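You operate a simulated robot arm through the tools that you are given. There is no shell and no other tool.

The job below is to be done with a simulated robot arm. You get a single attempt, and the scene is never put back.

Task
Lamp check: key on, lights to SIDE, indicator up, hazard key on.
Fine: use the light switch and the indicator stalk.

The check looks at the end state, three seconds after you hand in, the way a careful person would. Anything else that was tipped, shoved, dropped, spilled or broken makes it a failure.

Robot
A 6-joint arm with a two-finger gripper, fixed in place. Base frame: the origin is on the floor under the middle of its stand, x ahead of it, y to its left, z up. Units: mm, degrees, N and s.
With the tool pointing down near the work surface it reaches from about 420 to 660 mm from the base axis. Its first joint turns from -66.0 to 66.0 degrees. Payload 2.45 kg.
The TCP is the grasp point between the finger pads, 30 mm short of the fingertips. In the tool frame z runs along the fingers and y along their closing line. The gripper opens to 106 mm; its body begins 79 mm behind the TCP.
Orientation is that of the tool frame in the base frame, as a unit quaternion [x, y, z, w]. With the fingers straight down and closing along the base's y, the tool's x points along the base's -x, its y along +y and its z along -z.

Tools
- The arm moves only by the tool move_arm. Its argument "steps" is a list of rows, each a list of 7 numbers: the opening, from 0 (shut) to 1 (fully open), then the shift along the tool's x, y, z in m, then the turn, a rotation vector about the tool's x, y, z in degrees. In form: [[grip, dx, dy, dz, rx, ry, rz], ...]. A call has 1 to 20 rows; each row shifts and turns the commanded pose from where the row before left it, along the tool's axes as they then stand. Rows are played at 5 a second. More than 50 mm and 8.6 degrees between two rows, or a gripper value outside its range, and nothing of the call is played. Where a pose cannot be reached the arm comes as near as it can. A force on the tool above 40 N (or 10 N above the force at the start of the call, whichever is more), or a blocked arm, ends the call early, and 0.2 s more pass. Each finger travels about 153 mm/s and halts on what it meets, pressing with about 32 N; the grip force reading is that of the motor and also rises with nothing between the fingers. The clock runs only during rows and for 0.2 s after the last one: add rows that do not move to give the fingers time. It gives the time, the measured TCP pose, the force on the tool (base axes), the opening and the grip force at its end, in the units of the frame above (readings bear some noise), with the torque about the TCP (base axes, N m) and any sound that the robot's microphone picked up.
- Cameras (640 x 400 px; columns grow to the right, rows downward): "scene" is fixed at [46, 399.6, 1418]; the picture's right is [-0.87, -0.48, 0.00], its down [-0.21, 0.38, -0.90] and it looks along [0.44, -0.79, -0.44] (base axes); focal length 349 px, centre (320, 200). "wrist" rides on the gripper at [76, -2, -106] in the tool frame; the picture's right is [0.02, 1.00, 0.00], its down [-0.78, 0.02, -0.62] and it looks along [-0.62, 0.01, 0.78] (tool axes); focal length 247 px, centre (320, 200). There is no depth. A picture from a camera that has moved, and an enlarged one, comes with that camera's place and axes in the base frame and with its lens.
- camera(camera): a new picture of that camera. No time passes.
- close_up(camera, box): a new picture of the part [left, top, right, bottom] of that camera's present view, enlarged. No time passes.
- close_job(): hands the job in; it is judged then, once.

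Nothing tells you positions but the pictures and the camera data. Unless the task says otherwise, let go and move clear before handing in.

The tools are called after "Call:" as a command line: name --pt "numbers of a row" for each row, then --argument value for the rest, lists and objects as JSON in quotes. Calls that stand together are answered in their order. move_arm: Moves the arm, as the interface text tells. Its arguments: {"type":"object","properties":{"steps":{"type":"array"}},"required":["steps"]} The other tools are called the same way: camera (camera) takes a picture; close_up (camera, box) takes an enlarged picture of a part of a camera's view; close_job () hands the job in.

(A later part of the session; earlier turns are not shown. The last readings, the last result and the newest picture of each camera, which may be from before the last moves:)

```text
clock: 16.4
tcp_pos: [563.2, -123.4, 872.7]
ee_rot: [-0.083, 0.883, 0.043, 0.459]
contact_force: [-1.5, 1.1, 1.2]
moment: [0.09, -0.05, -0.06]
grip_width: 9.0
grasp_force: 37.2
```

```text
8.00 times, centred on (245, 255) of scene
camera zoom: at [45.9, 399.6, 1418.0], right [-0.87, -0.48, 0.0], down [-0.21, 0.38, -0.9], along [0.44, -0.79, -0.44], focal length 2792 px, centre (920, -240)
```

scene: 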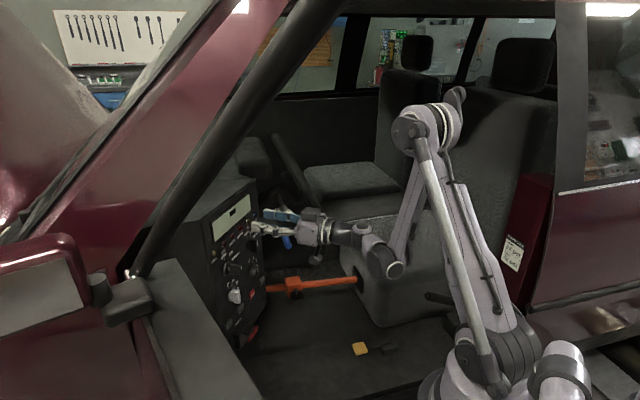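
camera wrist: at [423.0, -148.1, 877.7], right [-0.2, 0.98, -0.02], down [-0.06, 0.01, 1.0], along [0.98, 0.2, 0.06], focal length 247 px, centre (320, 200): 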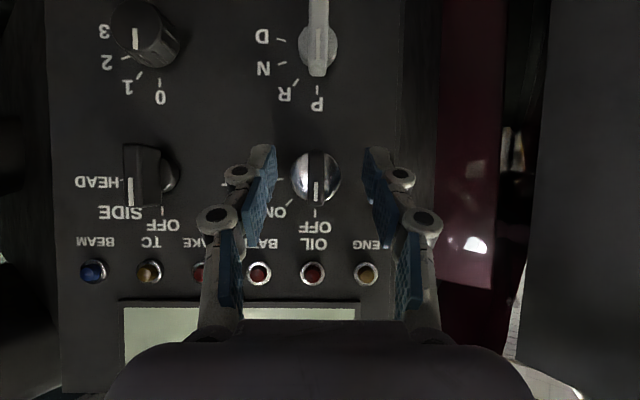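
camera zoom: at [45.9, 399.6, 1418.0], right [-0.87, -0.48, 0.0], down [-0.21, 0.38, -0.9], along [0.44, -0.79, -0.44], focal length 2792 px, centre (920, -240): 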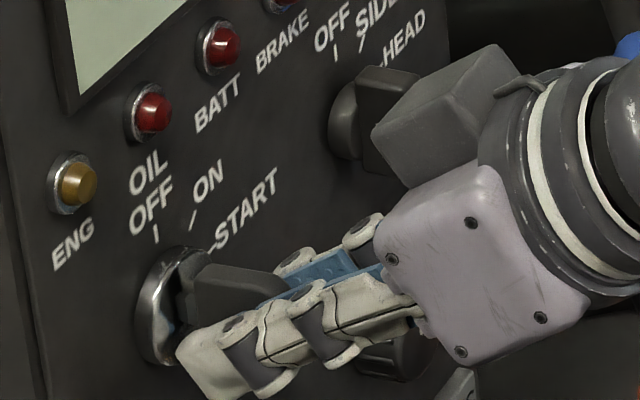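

The key is gripped (9 mm wide, low side-forces). Now I'll rotate 45° clockwise (seen from the robot) about the panel normal, OFF → ON.

Call:
move_arm --pt "0.0 0 0 0 -4.3 0 6.14" --pt "0.0 0 0 0 -4.3 0 6.14" --pt "0.0 0 0 0 -4.3 0 6.14" --pt "0.0 0 0 0 0 0 0"

Call:
close_up --camera "wrist" --box '[230, 120, 410, 240]'

Call:
camera --camera "scene"

```text
clock: 17.4
tcp_pos: [565.2, -123.4, 873.7]
ee_rot: [0.009, 0.875, 0.215, 0.434]
contact_force: [-10.3, -4.1, 2.6]
moment: [0.08, -0.4, -0.2]
grip_width: 9.1
grasp_force: 37.1
```

```text
3.33 times, centred on (320, 180) of wrist
camera zoom: at [435.0, -148.4, 871.4], right [-0.18, 0.91, 0.37], down [0.01, -0.37, 0.93], along [0.98, 0.17, 0.06], focal length 823 px, centre (320, 267)
```

zoom: 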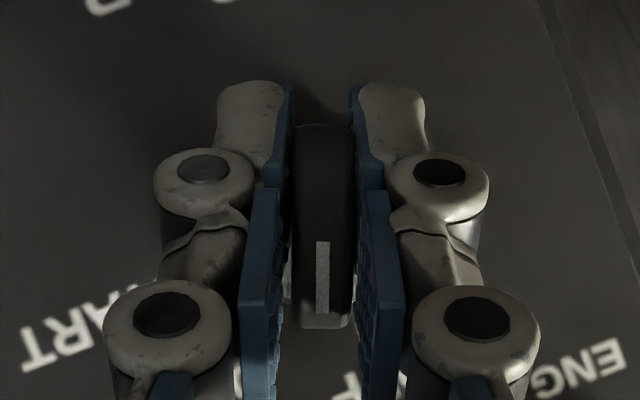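

```text
taken
```

scene: 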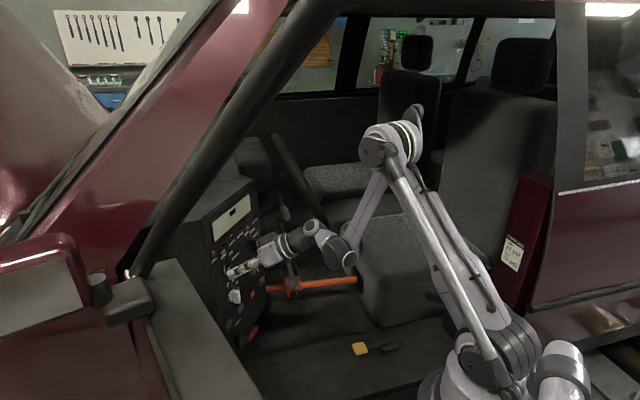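

The key is turning with the gripper. There's a mild axial push (10 N), so I'll ease off 2 mm outward while turning the remaining 22.5°.

Call:
move_arm --pt "0.0 0.0006 0 -0.0008 -4.3 0 6.14" --pt "0.0 0.0006 0 -0.0008 -4.3 0 6.14" --pt "0.0 0 0 0 -4.3 0 6.14" --pt "0.0 0 0 0 0 0 0"

Call:
close_up --camera "wrist" --box '[190, 90, 450, 260]'

Call:
close_up --camera "scene" --box '[200, 185, 290, 285]'

```text
clock: 18.4
tcp_pos: [563.1, -124.6, 873.1]
ee_rot: [0.099, 0.833, 0.378, 0.393]
contact_force: [24.5, 0.8, -19.6]
moment: [-0.11, 0.35, -0.34]
grip_width: 9.5
grasp_force: 37.5
```

```text
2.35 times, centred on (320, 175) of wrist
camera zoom: at [434.8, -148.0, 871.1], right [-0.14, 0.71, 0.69], down [0.07, -0.69, 0.72], along [0.99, 0.15, 0.05], focal length 581 px, centre (320, 259)
```

zoom: 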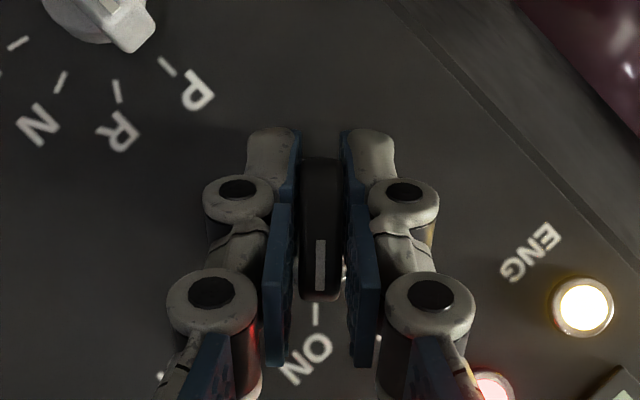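

```text
4.00 times, centred on (245, 235) of scene
camera zoom: at [47.0, 399.5, 1418.0], right [-0.87, -0.48, 0.0], down [-0.21, 0.38, -0.9], along [0.43, -0.79, -0.44], focal length 1396 px, centre (620, 60)
```

zoom: 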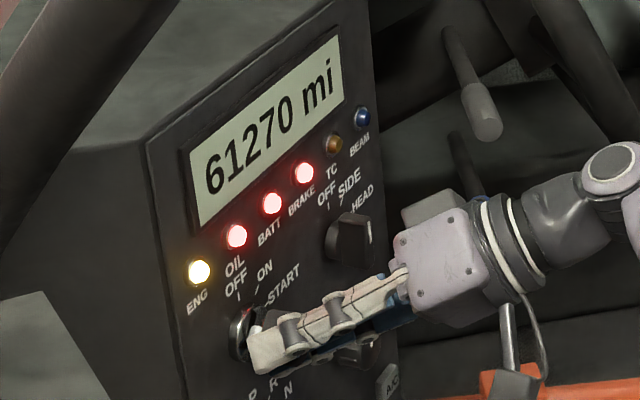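

Key is ON: warning lamps are lit and the display reads "61270 mi", with the key mark at the ON tick. Now I'll open and back off along the tool axis.

Call:
move_arm --pt "0.15 0 0 0 0 0 0" --pt "0.4 0 0 0 0 0 0" --pt "0.4 0 0 0 0 0 0" --pt "0.4 0 0 -0.02 0 0 0" --pt "0.4 0 0 -0.03 0 0 0" --pt "0.4 0 0 -0.03 0 0 0" --pt "0.4 0 0 0 0 0 0"

Call:
camera --camera "wrist"

Call:
close_up --camera "scene" --box '[200, 185, 290, 285]'

```text
clock: 20.0
tcp_pos: [504.3, -168.4, 906.0]
ee_rot: [0.097, 0.832, 0.379, 0.393]
contact_force: [0.2, -0.1, 0.5]
moment: [0.0, 0.01, -0.02]
grip_width: 42.2
grasp_force: 0.1
```

```text
taken
camera wrist: at [375.3, -192.1, 904.8], right [-0.15, 0.7, 0.69], down [0.07, -0.69, 0.72], along [0.99, 0.15, 0.05], focal length 247 px, centre (320, 200)
```

wrist: 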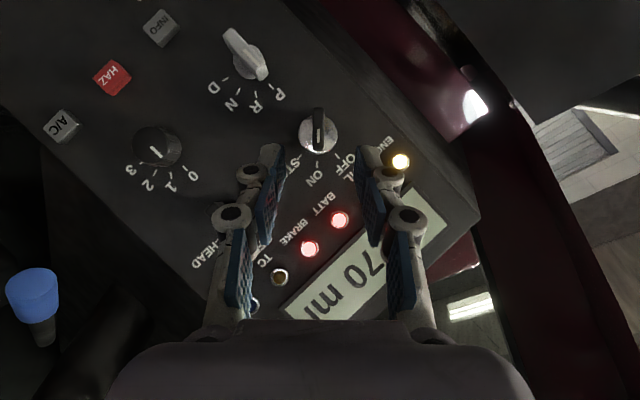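

```text
4.00 times, centred on (245, 235) of scene
camera zoom: at [46.0, 399.6, 1418.0], right [-0.87, -0.48, 0.0], down [-0.21, 0.38, -0.9], along [0.44, -0.79, -0.44], focal length 1396 px, centre (620, 60)
```

zoom: 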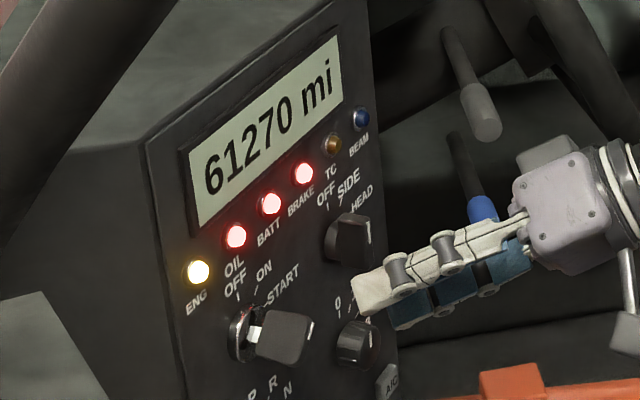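

The key stayed at ON. Next is the light switch, front centre about (600, −232, 874), now at OFF. I'll roll the gripper back upright, reduce pitch to 20°, and move to a standoff in front of it.

Call:
move_arm --pt "0.4 0 0 0 4.3 0 -6.14" --pt "0.4 0 0 0 4.3 0 -6.14" --pt "0.4 0 0 0 4.3 0 -6.14" --pt "0.4 0 0 0 4.3 0 -6.14" --pt "0.4 0 0 0 4.3 0 -6.14" --pt "0.4 0 0 0 4.3 0 -6.14" --pt "0.4 0 0 0 0 -7.5 0" --pt "0.4 0 0 0 0 -7.5 0" --pt "0.4 0.003 -0.0406 0.0033 0 0 0" --pt "0.4 0.003 -0.0406 0.0033 0 0 0" --pt "0.4 0 0 0 0 0 0"

Call:
camera --camera "wrist"

Call:
close_up --camera "wrist" --box '[250, 60, 410, 190]'

Call:
close_up --camera "scene" --box '[200, 185, 300, 285]'

```text
clock: 22.4
tcp_pos: [532.6, -252.2, 910.1]
ee_rot: [-0.077, 0.815, 0.054, 0.572]
contact_force: [0.1, -0.4, -0.5]
moment: [-0.01, -0.02, 0.0]
grip_width: 42.2
grasp_force: 0.0
out of reach, approached as far as the arm can: row 8
```

```text
taken
camera wrist: at [408.7, -276.6, 874.7], right [-0.19, 0.98, -0.02], down [-0.31, -0.04, 0.95], along [0.93, 0.19, 0.32], focal length 247 px, centre (320, 200)
```

wrist: 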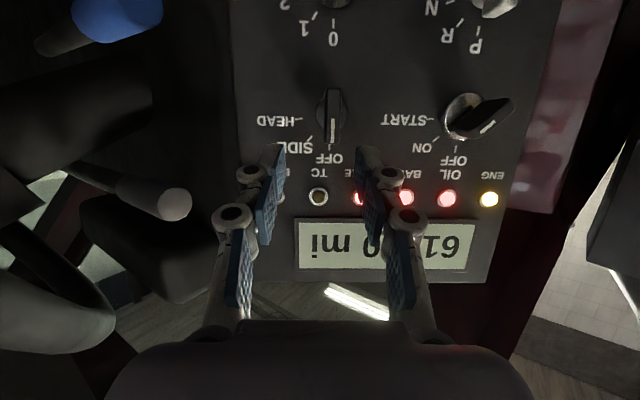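

```text
3.08 times, centred on (330, 125) of wrist
camera zoom: at [408.7, -276.6, 874.7], right [-0.19, 0.98, -0.02], down [-0.31, -0.04, 0.95], along [0.93, 0.19, 0.32], focal length 760 px, centre (289, 431)
```

zoom: 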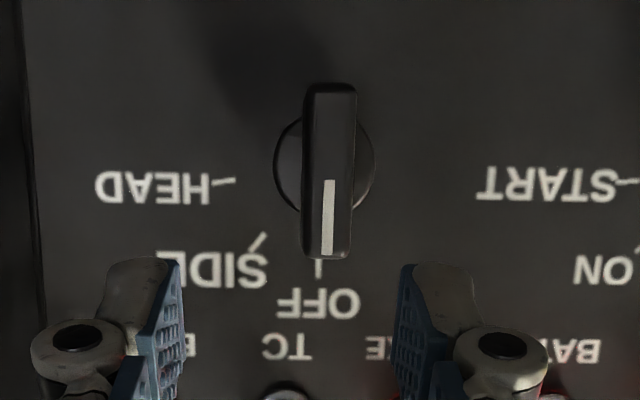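

```text
4.00 times, centred on (250, 235) of scene
camera zoom: at [46.0, 399.5, 1418.0], right [-0.87, -0.48, 0.0], down [-0.21, 0.38, -0.9], along [0.44, -0.79, -0.44], focal length 1396 px, centre (600, 60)
```

zoom: 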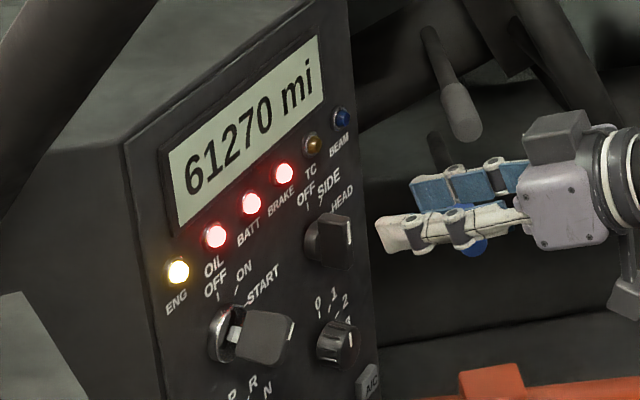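

The switch is 9.6 mm to the +y side of the finger centreline, at z≈873. I'll line up laterally and vertically and advance 40 mm, then check before the last bit.

Call:
move_arm --pt "0.4 0.0076 0.0048 0.01 0 0 0" --pt "0.4 0.0075 0.0048 0.015 0 0 0" --pt "0.4 0 0 0.015 0 0 0" --pt "0.4 0 0 0 0 0 0"

Call:
close_up --camera "wrist" --box '[230, 60, 410, 200]'

Call:
close_up --camera "scene" --box '[220, 205, 300, 265]'

```text
clock: 23.4
tcp_pos: [560.6, -235.5, 881.2]
ee_rot: [-0.076, 0.816, 0.053, 0.571]
contact_force: [0.6, 1.1, -1.2]
moment: [0.02, 0.01, 0.04]
grip_width: 42.4
grasp_force: 0.0
```

```text
2.86 times, centred on (320, 130) of wrist
camera zoom: at [437.8, -261.1, 845.4], right [-0.19, 0.98, -0.02], down [-0.31, -0.04, 0.95], along [0.93, 0.19, 0.32], focal length 706 px, centre (320, 400)
```

zoom: 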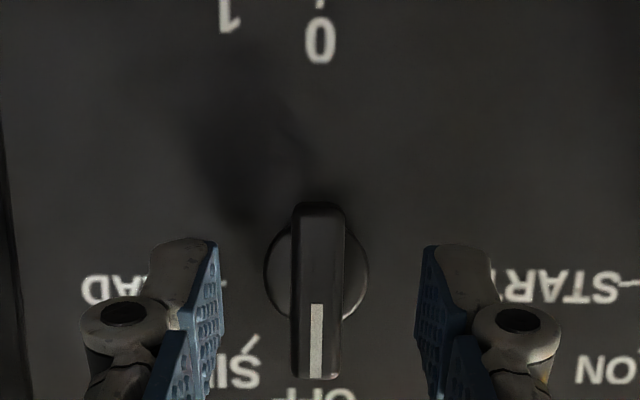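

```text
6.67 times, centred on (260, 235) of scene
camera zoom: at [46.0, 399.6, 1418.0], right [-0.87, -0.48, 0.0], down [-0.21, 0.38, -0.9], along [0.44, -0.79, -0.44], focal length 2327 px, centre (720, -33)
```

zoom: 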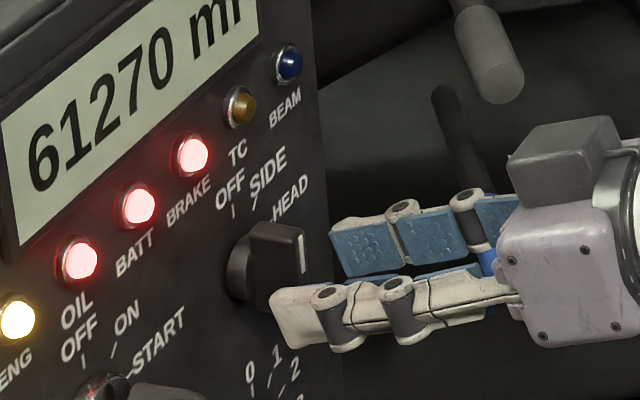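

Centred laterally within 0.5 mm. Final 28 mm advance, then close on the switch bar.

Call:
move_arm --pt "0.4 -0.0015 0 0.014 0 0 0" --pt "0.4 -0.0015 0 0.014 0 0 0" --pt "0.4 0 0 0 0 0 0" --pt "0.25 0 0 0 0 0 0" --pt "0.0 0 0 0 0 0 0" --pt "0.0 0 0 0 0 0 0"

Call:
close_up --camera "wrist" --box '[230, 60, 410, 200]'

Call:
close_up --camera "scene" --box '[220, 205, 300, 265]'

```text
clock: 24.8
tcp_pos: [588.5, -231.6, 875.7]
ee_rot: [-0.076, 0.816, 0.053, 0.571]
contact_force: [7.3, -6.8, -0.4]
moment: [-0.01, 0.06, -0.22]
grip_width: 26.7
grasp_force: 44.8
```

```text
2.86 times, centred on (320, 130) of wrist
camera zoom: at [463.9, -256.7, 839.1], right [-0.19, 0.98, -0.02], down [-0.31, -0.04, 0.95], along [0.93, 0.19, 0.32], focal length 706 px, centre (320, 400)
```

zoom: 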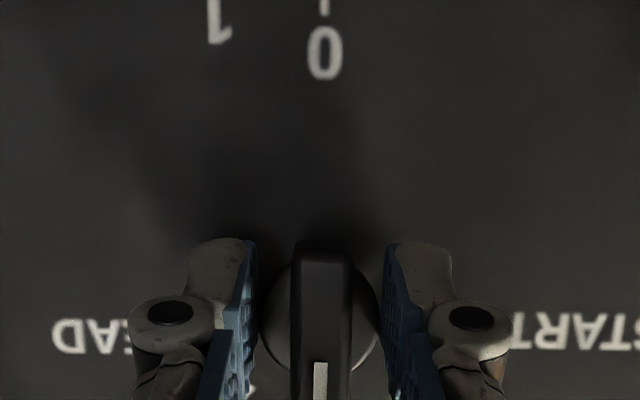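

```text
6.67 times, centred on (260, 235) of scene
camera zoom: at [46.2, 399.4, 1418.0], right [-0.87, -0.48, 0.0], down [-0.21, 0.38, -0.9], along [0.43, -0.79, -0.44], focal length 2327 px, centre (720, -33)
```

zoom: 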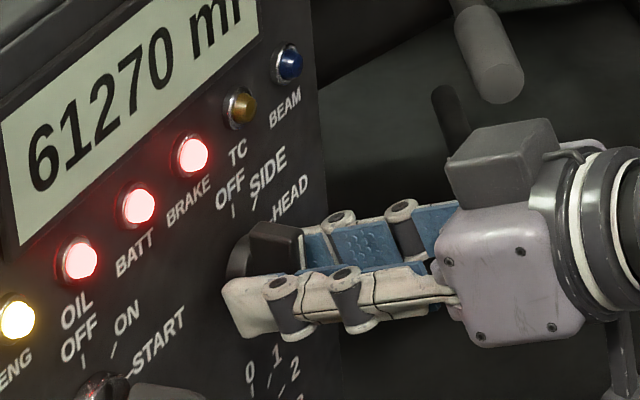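

The fingers closed on the round base (26.7 mm), not on the bar. I'll open, back out 8 mm along the panel normal, and re-grip just the bar.

Call:
move_arm --pt "0.4 0 0 0 0 0 0" --pt "0.4 0 0 0 0 0 0" --pt "0.4 0.0027 0 -0.0075 0 0 0" --pt "0.4 0 0 0 0 0 0" --pt "0.2 0 0 0 0 0 0" --pt "0.0 0 0 0 0 0 0" --pt "0.0 0 0 0 0 0 0"

Call:
close_up --camera "wrist" --box '[230, 60, 410, 200]'

Call:
close_up --camera "scene" --box '[220, 205, 300, 265]'

```text
clock: 26.4
tcp_pos: [578.4, -233.7, 876.0]
ee_rot: [-0.076, 0.816, 0.053, 0.571]
contact_force: [-0.4, -4.1, 1.2]
moment: [0.1, 0.03, -0.2]
grip_width: 11.7
grasp_force: 38.5
```

```text
2.86 times, centred on (320, 130) of wrist
camera zoom: at [455.2, -258.3, 839.7], right [-0.19, 0.98, -0.02], down [-0.31, -0.04, 0.95], along [0.93, 0.19, 0.32], focal length 706 px, centre (320, 400)
```

zoom: 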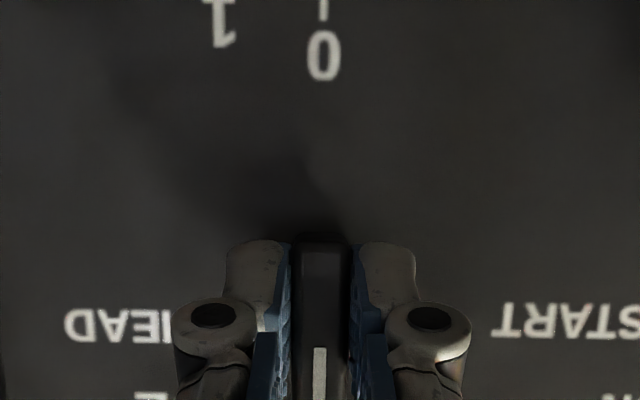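

```text
6.67 times, centred on (260, 235) of scene
camera zoom: at [45.9, 399.5, 1418.0], right [-0.87, -0.48, 0.0], down [-0.21, 0.38, -0.9], along [0.44, -0.79, -0.44], focal length 2327 px, centre (720, -33)
```

zoom: 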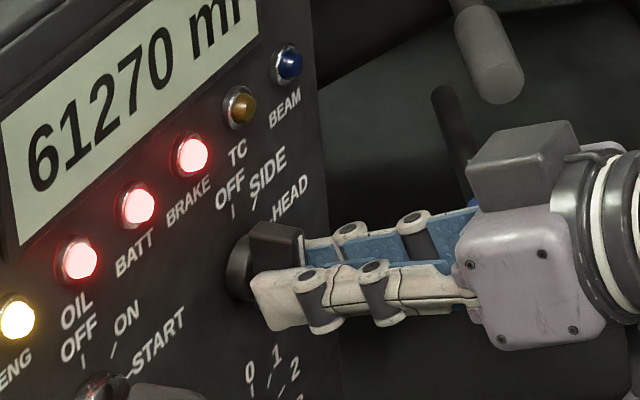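

Now the bar itself is gripped (11.7 mm). The tick geometry puts SIDE at 40° clockwise from OFF, so I'll rotate 40° about the panel normal.

Call:
move_arm --pt "0.0 0 -0.0003 0 -2.74 0 7.52" --pt "0.0 0 -0.0003 0 -2.74 0 7.52" --pt "0.0 0 -0.0003 0 -2.74 0 7.52" --pt "0.0 0 -0.0003 0 -2.74 0 7.52" --pt "0.0 0 -0.0003 0 -2.74 0 7.52" --pt "0.0 0 0 0 0 0 0"

Call:
close_up --camera "wrist" --box '[190, 40, 450, 220]'

Call:
close_up --camera "scene" --box '[220, 205, 300, 265]'

```text
clock: 27.8
tcp_pos: [579.2, -235.7, 874.5]
ee_rot: [0.125, 0.784, 0.328, 0.511]
contact_force: [-10.0, -15.3, 2.8]
moment: [0.03, -0.46, -0.71]
grip_width: 11.7
grasp_force: 39.0
```

```text
2.22 times, centred on (320, 130) of wrist
camera zoom: at [451.4, -237.4, 846.2], right [-0.15, 0.76, 0.63], down [-0.2, -0.65, 0.74], along [0.97, -0.02, 0.25], focal length 549 px, centre (320, 356)
```

zoom: 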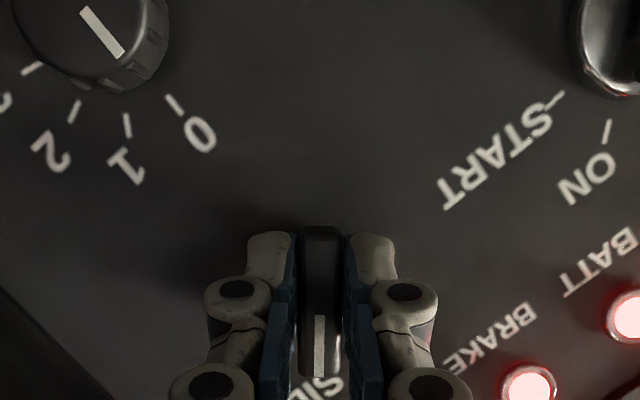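

```text
6.67 times, centred on (260, 235) of scene
camera zoom: at [45.7, 399.2, 1418.1], right [-0.87, -0.48, 0.0], down [-0.21, 0.38, -0.9], along [0.44, -0.79, -0.44], focal length 2327 px, centre (720, -33)
```

zoom: 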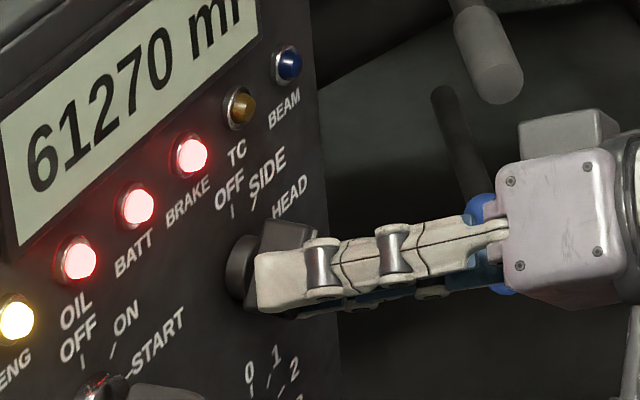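

The mark now points to SIDE. Release and back off along the tool axis, then verify.

Call:
move_arm --pt "0.15 0 0 0 0 0 0" --pt "0.35 0 0 0 0 0 0" --pt "0.35 0 0 0 0 0 0" --pt "0.35 0 0 -0.02 0 0 0" --pt "0.35 0 0 -0.025 0 0 0" --pt "0.35 0 0 -0.025 0 0 0" --pt "0.35 0 0 0 0 0 0"

Call:
camera --camera "wrist"

Call:
close_up --camera "wrist" --box '[240, 60, 400, 180]'

Call:
close_up --camera "scene" --box '[210, 190, 310, 280]'

```text
clock: 29.4
tcp_pos: [517.4, -262.7, 894.5]
ee_rot: [0.123, 0.785, 0.33, 0.51]
contact_force: [0.4, -0.9, 0.7]
moment: [0.0, -0.01, 0.0]
grip_width: 37.3
grasp_force: 0.0
```

```text
taken
camera wrist: at [389.3, -263.7, 865.6], right [-0.15, 0.76, 0.63], down [-0.2, -0.65, 0.74], along [0.97, -0.01, 0.25], focal length 247 px, centre (320, 200)
```

wrist: 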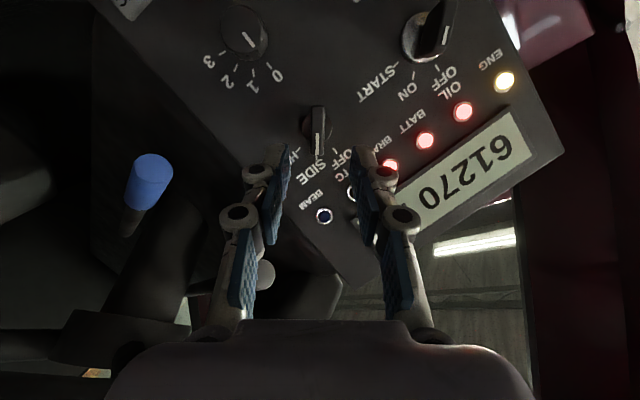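

```text
3.33 times, centred on (320, 120) of wrist
camera zoom: at [389.3, -263.7, 865.6], right [-0.15, 0.76, 0.63], down [-0.2, -0.65, 0.74], along [0.97, -0.01, 0.25], focal length 823 px, centre (320, 467)
```

zoom: 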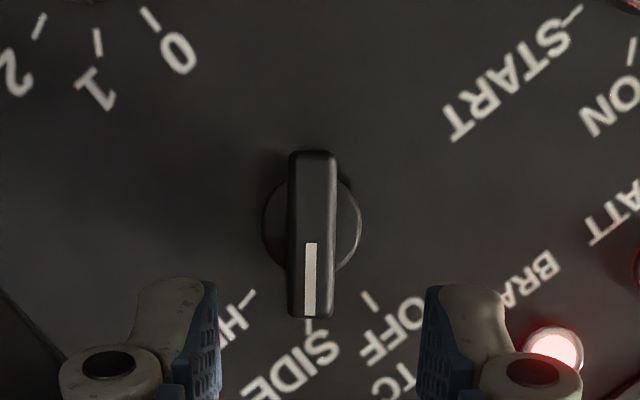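

```text
4.44 times, centred on (260, 235) of scene
camera zoom: at [46.0, 399.6, 1418.0], right [-0.87, -0.48, 0.0], down [-0.21, 0.38, -0.9], along [0.44, -0.79, -0.44], focal length 1551 px, centre (587, 44)
```

zoom: 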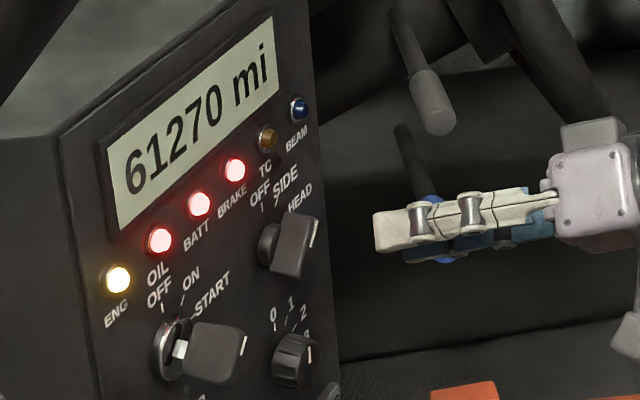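

Light switch is at SIDE (mark on the SIDE tick). Next is the stalk: I'll go for the grey one on the column (tip ≈(562, −334, 927)). I'll roll upright, close the fingers, move to −y at z≈885 well in front of it, and flatten the pitch so the fingers can slide in under the stalk.

Call:
move_arm --pt "0.35 0 0 -0.01 2.74 0 -7.52" --pt "0.35 0 0 0 2.74 0 -7.52" --pt "0.35 0 0 0 2.74 0 -7.52" --pt "0.35 0 0 0 2.74 0 -7.52" --pt "0.2 0 0 0 2.74 0 -7.52" --pt "0.0 0.0082 -0.0324 -0.0103 0 0 0" --pt "0.0 0.0082 -0.0324 -0.0103 0 0 0" --pt "0.0 0.0082 -0.0324 -0.0103 0 0 0" --pt "0.0 0 0 0 0 -6 0" --pt "0.0 0 0 0 0 -6 0" --pt "0.0 0 0 0 0 0 0"

Call:
camera --camera "wrist"

Call:
camera --camera "scene"

Call:
close_up --camera "scene" --box '[250, 180, 350, 270]'

```text
clock: 31.8
tcp_pos: [490.8, -367.0, 884.0]
ee_rot: [-0.071, 0.751, 0.061, 0.654]
contact_force: [-0.5, -0.3, 0.4]
moment: [0.02, 0.02, 0.0]
grip_width: 0.0
grasp_force: 28.7
```

```text
taken
camera wrist: at [376.9, -390.2, 822.3], right [-0.19, 0.98, -0.02], down [-0.5, -0.08, 0.86], along [0.84, 0.17, 0.51], focal length 247 px, centre (320, 200)
```

wrist: 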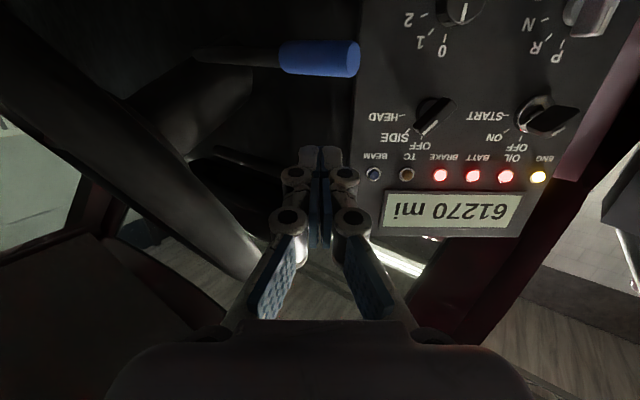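

```text
taken
```

scene: 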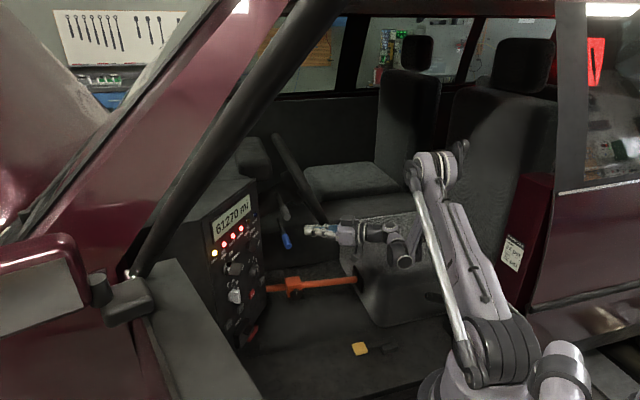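

```text
4.44 times, centred on (300, 225) of scene
camera zoom: at [46.0, 399.6, 1418.0], right [-0.87, -0.48, 0.0], down [-0.21, 0.38, -0.9], along [0.44, -0.79, -0.44], focal length 1551 px, centre (409, 89)
```

zoom: 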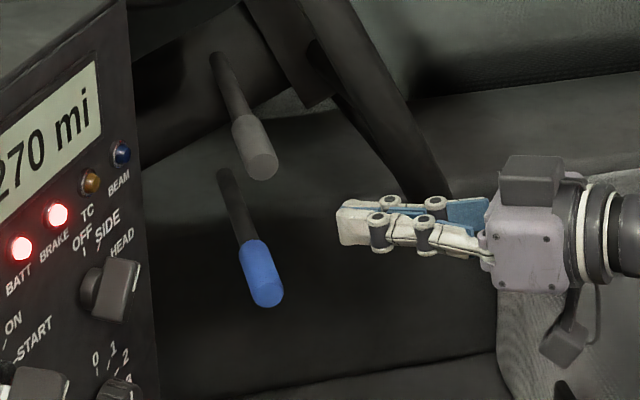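

The closed fingers are in front of the stalks, between their heights. I'll slide in 73 mm horizontally so the fingertips pass below the grey stalk's grip (about 20 mm clearance) and above the blue one.

Call:
move_arm --pt "0.0 -0.0037 0.0005 0.024 0 0 0" --pt "0.0 -0.0037 0.0005 0.024 0 0 0" --pt "0.0 -0.0037 0.0005 0.024 0 0 0" --pt "0.0 0 0 0 0 0 0"

Call:
camera --camera "wrist"

Call:
close_up --camera "scene" --box '[250, 180, 350, 270]'

```text
clock: 32.8
tcp_pos: [564.7, -352.8, 884.0]
ee_rot: [-0.071, 0.751, 0.062, 0.653]
contact_force: [-0.5, 0.5, 0.0]
moment: [-0.02, -0.02, 0.01]
grip_width: 0.0
grasp_force: 28.4
```

```text
taken
camera wrist: at [449.9, -374.4, 823.0], right [-0.19, 0.98, -0.02], down [-0.5, -0.08, 0.86], along [0.84, 0.17, 0.51], focal length 247 px, centre (320, 200)
```

wrist: 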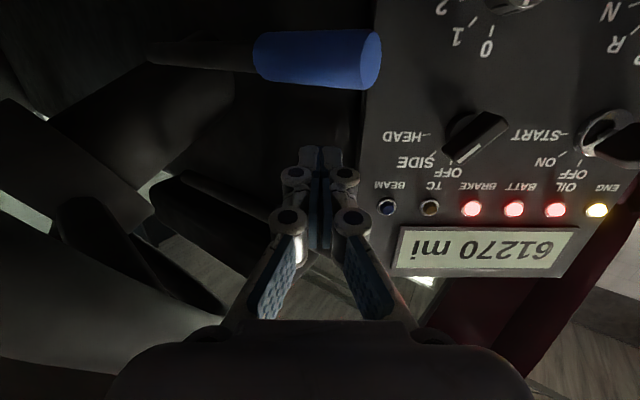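

```text
4.44 times, centred on (300, 225) of scene
camera zoom: at [46.0, 399.6, 1418.0], right [-0.87, -0.48, 0.0], down [-0.21, 0.38, -0.9], along [0.44, -0.79, -0.44], focal length 1551 px, centre (409, 89)
```

zoom: 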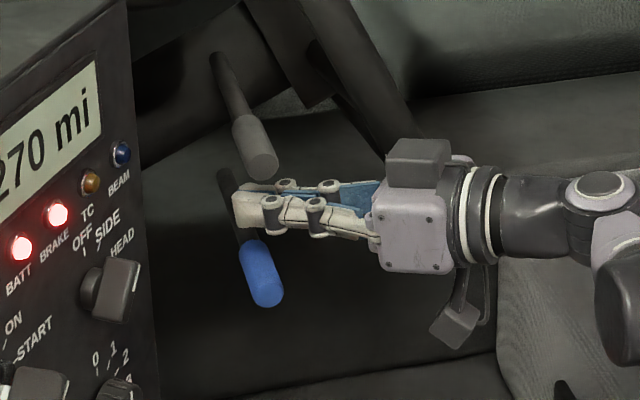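

The fingertips are under the grey stalk's grip. I'll lift slowly and watch force and sound.

Call:
move_arm --pt "0.0 -0.0099 0 -0.0014 0 0 0" --pt "0.0 -0.0099 0 -0.0014 0 0 0" --pt "0.0 -0.005 0 -0.0007 0 0 0" --pt "0.0 -0.005 0 -0.0007 0 0 0" --pt "0.0 0 0 0 0 0 0"

Call:
close_up --camera "scene" --box '[250, 180, 350, 270]'

Call:
camera --camera "wrist"

```text
clock: 34.0
tcp_pos: [561.5, -352.6, 913.5]
ee_rot: [-0.07, 0.752, 0.06, 0.653]
contact_force: [0.6, 0.6, 0.1]
moment: [-0.01, -0.01, 0.02]
grip_width: 0.0
grasp_force: 29.0
```

```text
4.44 times, centred on (300, 225) of scene
camera zoom: at [46.0, 399.6, 1418.0], right [-0.87, -0.48, 0.0], down [-0.21, 0.38, -0.9], along [0.44, -0.79, -0.44], focal length 1551 px, centre (409, 89)
```

zoom: 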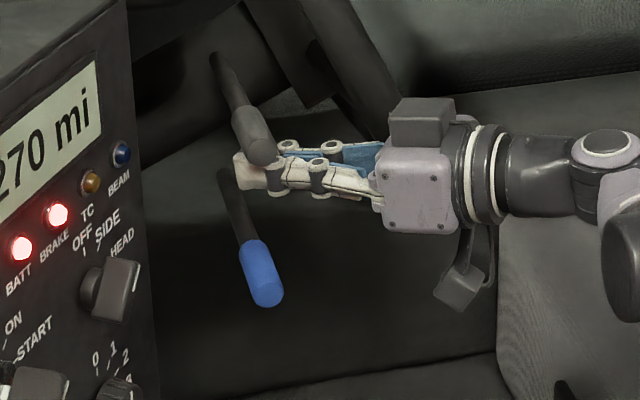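

```text
taken
camera wrist: at [447.8, -375.9, 852.7], right [-0.19, 0.98, -0.02], down [-0.5, -0.08, 0.86], along [0.84, 0.17, 0.51], focal length 247 px, centre (320, 200)
```

wrist: 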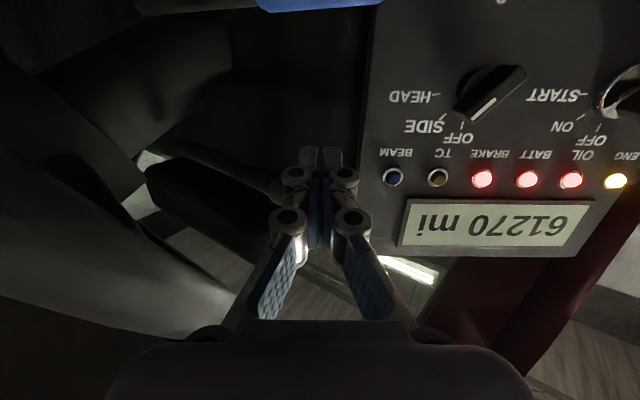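

Call:
move_arm --pt "0.0 -0.004 0 -0.0006 0 0 0" --pt "0.0 -0.004 0 -0.0006 0 0 0" --pt "0.0 -0.004 0 -0.0006 0 0 0" --pt "0.0 0 0 0 0 0 0"

Call:
close_up --camera "scene" --box '[260, 185, 330, 245]'

```text
clock: 35.0
tcp_pos: [559.4, -355.1, 925.6]
ee_rot: [-0.071, 0.751, 0.061, 0.653]
contact_force: [-1.2, 0.3, -0.6]
moment: [-0.02, 0.0, 0.0]
grip_width: 0.0
grasp_force: 28.7
```

```text
6.67 times, centred on (295, 215) of scene
camera zoom: at [46.0, 399.6, 1418.0], right [-0.87, -0.48, 0.0], down [-0.21, 0.38, -0.9], along [0.44, -0.79, -0.44], focal length 2327 px, centre (487, 100)
```

zoom: 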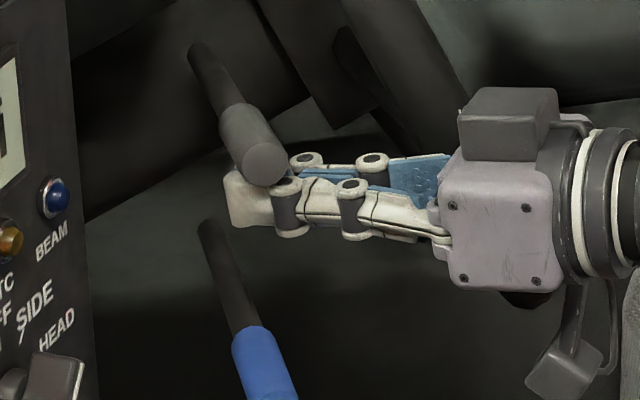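

The stalk tip has risen by roughly 20–25 mm with almost no force. I'll look closer, and then see whether it stays.

Call:
camera --camera "wrist"

Call:
close_up --camera "scene" --box '[268, 190, 318, 255]'

```text
taken
camera wrist: at [447.1, -376.3, 865.0], right [-0.19, 0.98, -0.02], down [-0.5, -0.08, 0.86], along [0.84, 0.17, 0.51], focal length 247 px, centre (320, 200)
```

wrist: 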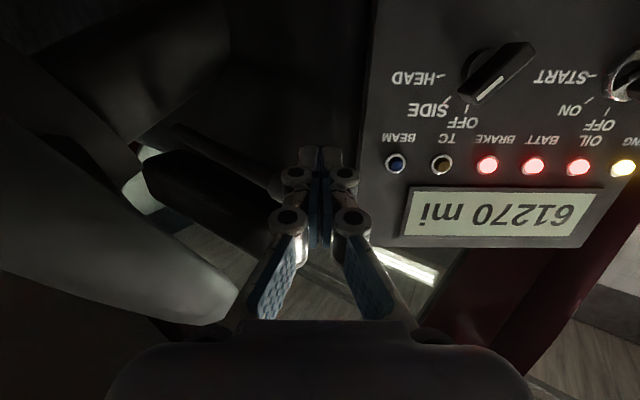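

```text
6.15 times, centred on (293, 222) of scene
camera zoom: at [46.0, 399.6, 1418.0], right [-0.87, -0.48, 0.0], down [-0.21, 0.38, -0.9], along [0.44, -0.79, -0.44], focal length 2148 px, centre (486, 62)
```

zoom: 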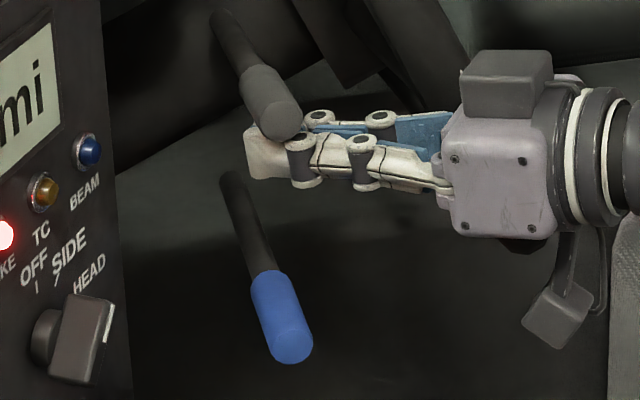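

The grey tip is up by about 25 mm. I'll lower the fingers 15 mm to see whether it stays up by itself.

Call:
move_arm --pt "0.0 0.0075 0 0.001 0 0 0" --pt "0.0 0.0075 0 0.001 0 0 0" --pt "0.0 0 0 0 0 0 0" --pt "0.0 0 0 0 0 0 0" --pt "0.0 0 0 0 0 0 0"

Call:
close_up --camera "scene" --box '[268, 190, 318, 255]'

Call:
camera --camera "scene"

```text
clock: 36.2
tcp_pos: [561.5, -353.1, 910.8]
ee_rot: [-0.07, 0.751, 0.061, 0.654]
contact_force: [0.0, 0.3, 0.0]
moment: [0.02, 0.01, 0.01]
grip_width: 0.0
grasp_force: 28.8
```

```text
6.15 times, centred on (293, 222) of scene
camera zoom: at [46.0, 399.6, 1418.0], right [-0.87, -0.48, 0.0], down [-0.21, 0.38, -0.9], along [0.44, -0.79, -0.44], focal length 2148 px, centre (486, 62)
```

zoom: 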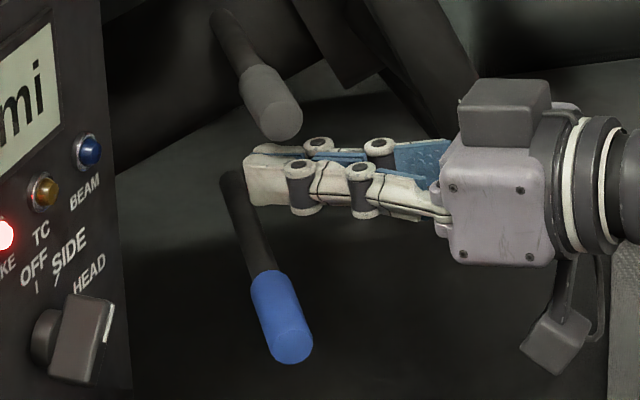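

```text
taken
```

scene: 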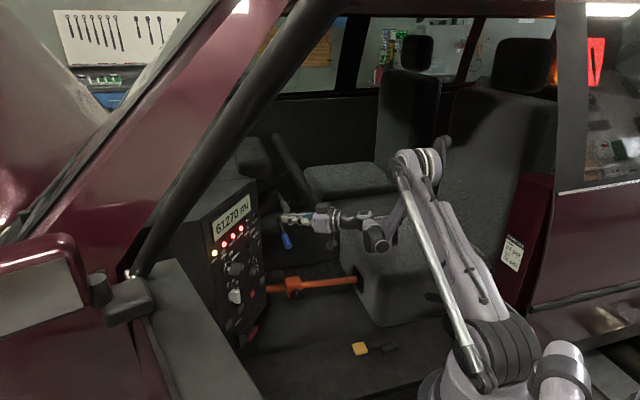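

The stalk stays up. I also see an orange glow near (553, 70) next to the red tail-lamp reflection, which was not there before; let me zoom in on that to confirm it's the indicator.

Call:
close_up --camera "scene" --box '[530, 20, 640, 120]'

Call:
close_up --camera "scene" --box '[200, 180, 300, 320]'

```text
4.00 times, centred on (585, 70) of scene
camera zoom: at [46.0, 399.6, 1418.0], right [-0.87, -0.48, 0.0], down [-0.21, 0.38, -0.9], along [0.44, -0.79, -0.44], focal length 1396 px, centre (-740, 720)
```

zoom: 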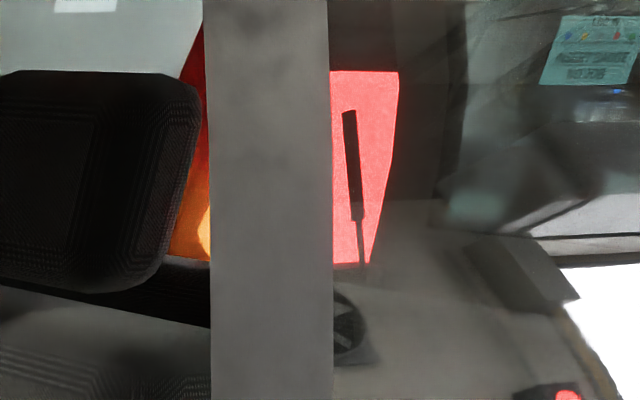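

```text
2.86 times, centred on (250, 250) of scene
camera zoom: at [46.0, 399.6, 1418.0], right [-0.87, -0.48, 0.0], down [-0.21, 0.38, -0.9], along [0.44, -0.79, -0.44], focal length 997 px, centre (520, 57)
```

zoom: 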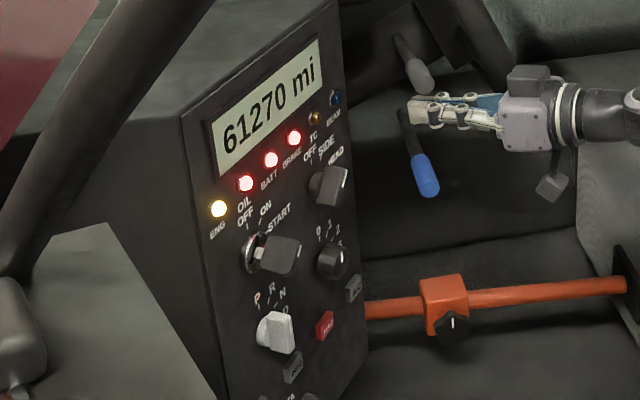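

The amber lamp is lit, so grey is indeed the indicator stalk. I'll do one gentle check that it is at its upper stop by raising the fingers a few mm past the earlier height and reading the force.

Call:
move_arm --pt "0.0 -0.0075 0 -0.001 0 0 0" --pt "0.0 -0.0075 0 -0.001 0 0 0" --pt "0.0 -0.002 0 -0.0003 0 0 0" --pt "0.0 -0.002 0 -0.0003 0 0 0" --pt "0.0 0 0 0 0 0 0"

Call:
close_up --camera "scene" --box '[268, 190, 318, 255]'

Call:
close_up --camera "scene" --box '[530, 20, 640, 120]'

```text
clock: 37.4
tcp_pos: [562.4, -353.6, 929.2]
ee_rot: [-0.071, 0.751, 0.061, 0.653]
contact_force: [0.5, -0.6, -0.8]
moment: [0.01, -0.01, 0.01]
grip_width: 0.0
grasp_force: 28.8
```

```text
6.15 times, centred on (293, 222) of scene
camera zoom: at [46.0, 399.6, 1418.0], right [-0.87, -0.48, 0.0], down [-0.21, 0.38, -0.9], along [0.44, -0.79, -0.44], focal length 2148 px, centre (486, 62)
```

zoom: 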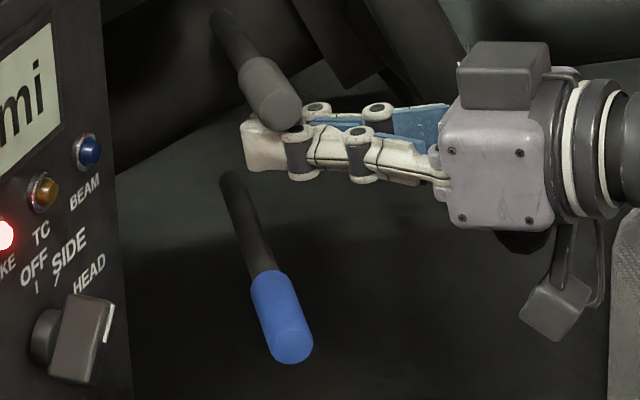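

```text
4.00 times, centred on (585, 70) of scene
camera zoom: at [46.0, 399.6, 1418.0], right [-0.87, -0.48, 0.0], down [-0.21, 0.38, -0.9], along [0.44, -0.79, -0.44], focal length 1396 px, centre (-740, 720)
```

zoom: 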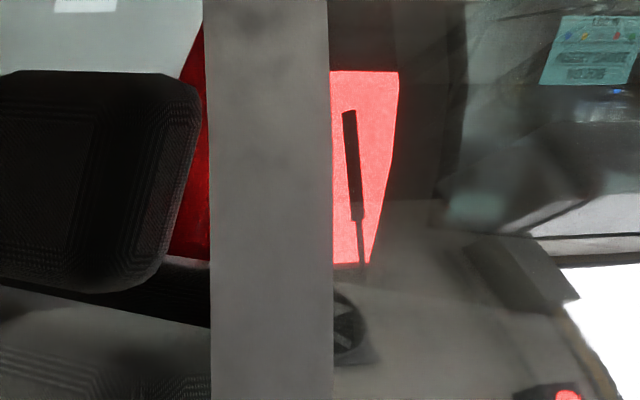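

The stalk still moves up freely with no resistance (tip now ~30 mm up; amber is flashing, currently in its off phase). I'll continue raising in small steps until I feel a stop.

Call:
move_arm --pt "0.0 -0.003 0 -0.0004 0 0 0" --pt "0.0 -0.003 0 -0.0004 0 0 0" --pt "0.0 0 0 0 0 0 0"

Call:
close_up --camera "scene" --box '[268, 190, 318, 255]'

Call:
close_up --camera "scene" --box '[530, 20, 640, 120]'

```text
clock: 38.2
tcp_pos: [562.3, -353.4, 937.0]
ee_rot: [-0.071, 0.751, 0.062, 0.653]
contact_force: [0.4, -0.4, 0.2]
moment: [0.03, 0.01, 0.0]
grip_width: 0.0
grasp_force: 28.3
```

```text
6.15 times, centred on (293, 222) of scene
camera zoom: at [46.0, 399.6, 1418.0], right [-0.87, -0.48, 0.0], down [-0.21, 0.38, -0.9], along [0.44, -0.79, -0.44], focal length 2148 px, centre (486, 62)
```

zoom: 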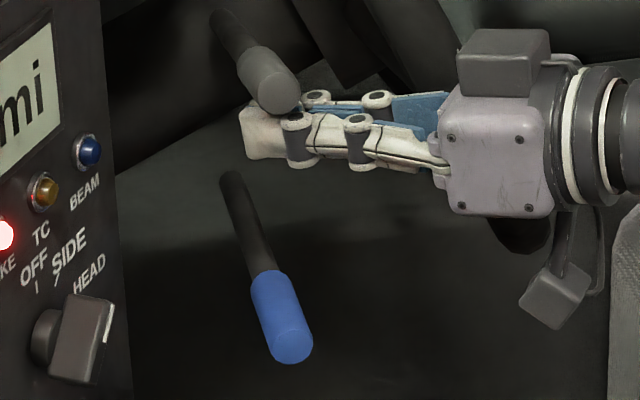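

```text
4.00 times, centred on (585, 70) of scene
camera zoom: at [46.0, 399.6, 1418.0], right [-0.87, -0.48, 0.0], down [-0.21, 0.38, -0.9], along [0.44, -0.79, -0.44], focal length 1396 px, centre (-740, 720)
```

zoom: 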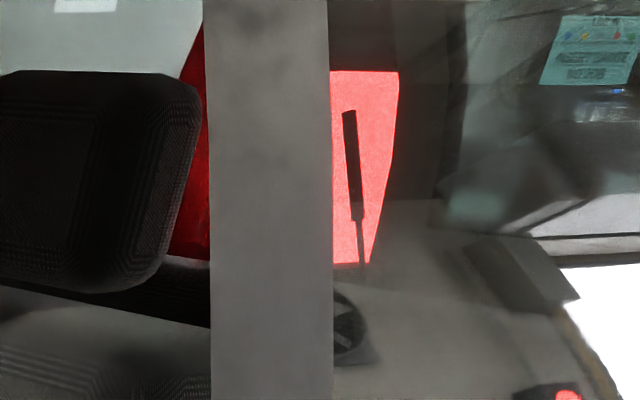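

Call:
move_arm --pt "0.0 0 0 0 0 0 0"

Call:
close_up --camera "scene" --box '[530, 20, 640, 120]'

```text
clock: 38.6
tcp_pos: [563.1, -354.3, 937.1]
ee_rot: [-0.072, 0.752, 0.062, 0.653]
contact_force: [0.6, 0.1, 0.0]
moment: [-0.04, 0.0, 0.0]
grip_width: 0.1
grasp_force: 29.0
```

```text
4.00 times, centred on (585, 70) of scene
camera zoom: at [46.0, 399.6, 1418.0], right [-0.87, -0.48, 0.0], down [-0.21, 0.38, -0.9], along [0.44, -0.79, -0.44], focal length 1396 px, centre (-740, 720)
```

zoom: 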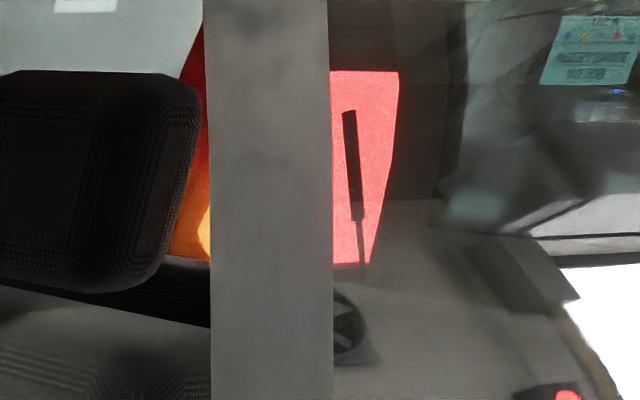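

Still flashing amber (on again), so the indicator is active. I'll keep raising a little to seat it at the end of travel, watching for resistance.

Call:
move_arm --pt "0.0 -0.003 0 -0.0004 0 0 0" --pt "0.0 -0.003 0 -0.0004 0 0 0" --pt "0.0 0 0 0 0 0 0"

Call:
close_up --camera "scene" --box '[268, 190, 318, 255]'

Call:
close_up --camera "scene" --box '[530, 20, 640, 120]'

```text
clock: 39.4
tcp_pos: [562.6, -353.3, 941.8]
ee_rot: [-0.071, 0.752, 0.061, 0.653]
contact_force: [-0.2, 0.3, 0.6]
moment: [0.0, -0.01, -0.02]
grip_width: 0.0
grasp_force: 28.5
```

```text
6.15 times, centred on (293, 222) of scene
camera zoom: at [46.0, 399.6, 1418.0], right [-0.87, -0.48, 0.0], down [-0.21, 0.38, -0.9], along [0.44, -0.79, -0.44], focal length 2148 px, centre (486, 62)
```

zoom: 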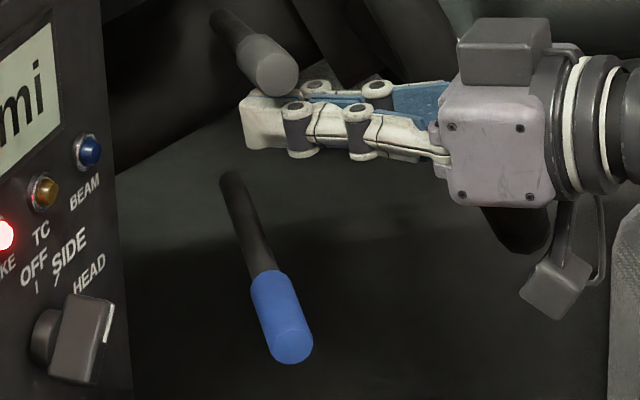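

```text
4.00 times, centred on (585, 70) of scene
camera zoom: at [46.0, 399.6, 1418.0], right [-0.87, -0.48, 0.0], down [-0.21, 0.38, -0.9], along [0.44, -0.79, -0.44], focal length 1396 px, centre (-740, 720)
```

zoom: 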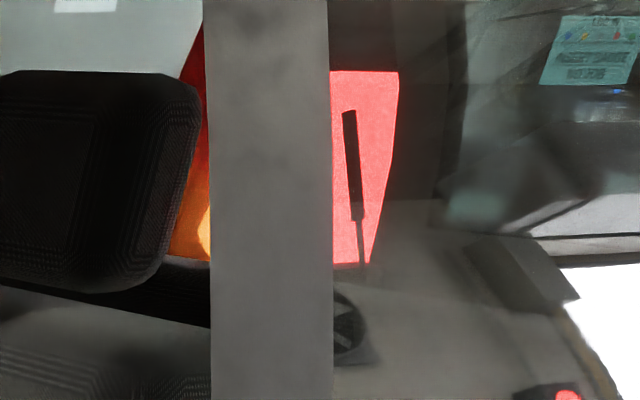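

The stalk tip jumped ahead of the fingers (tip now ~50 mm up), which suggests it snapped into its upper detent. I'll lower the fingers to check that it stays.

Call:
move_arm --pt "0.0 0.0075 0 0.001 0 0 0" --pt "0.0 0.0075 0 0.001 0 0 0" --pt "0.0 0.0075 0 0.001 0 0 0" --pt "0.0 0 0 0 0 0 0"

Call:
close_up --camera "scene" --box '[268, 190, 318, 255]'

Call:
close_up --camera "scene" --box '[530, 20, 640, 120]'

```text
clock: 40.4
tcp_pos: [562.7, -353.1, 919.6]
ee_rot: [-0.071, 0.751, 0.061, 0.654]
contact_force: [0.3, -0.1, -0.6]
moment: [-0.03, -0.01, 0.04]
grip_width: 0.1
grasp_force: 28.6
```

```text
6.15 times, centred on (293, 222) of scene
camera zoom: at [46.0, 399.6, 1418.0], right [-0.87, -0.48, 0.0], down [-0.21, 0.38, -0.9], along [0.44, -0.79, -0.44], focal length 2148 px, centre (486, 62)
```

zoom: 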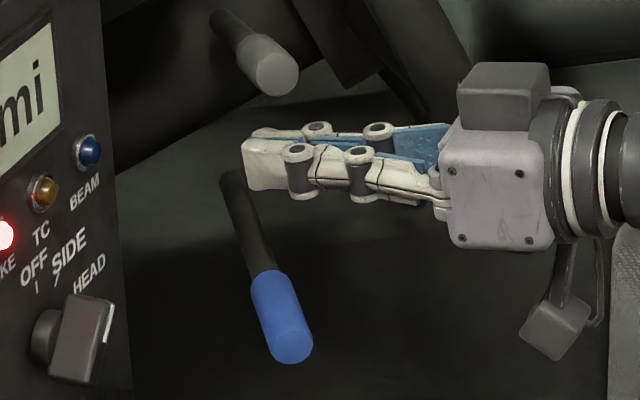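

```text
4.00 times, centred on (585, 70) of scene
camera zoom: at [46.0, 399.6, 1418.0], right [-0.87, -0.48, 0.0], down [-0.21, 0.38, -0.9], along [0.44, -0.79, -0.44], focal length 1396 px, centre (-740, 720)
```

zoom: 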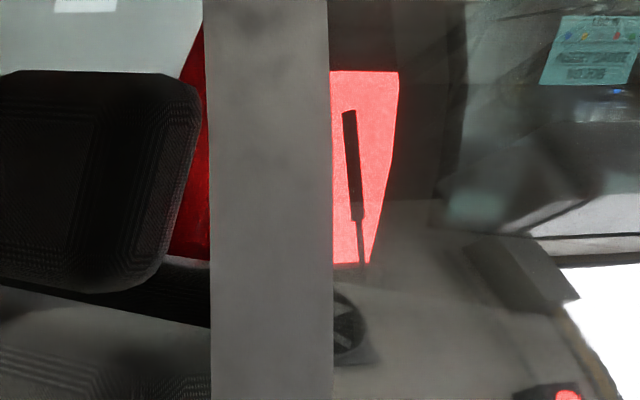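

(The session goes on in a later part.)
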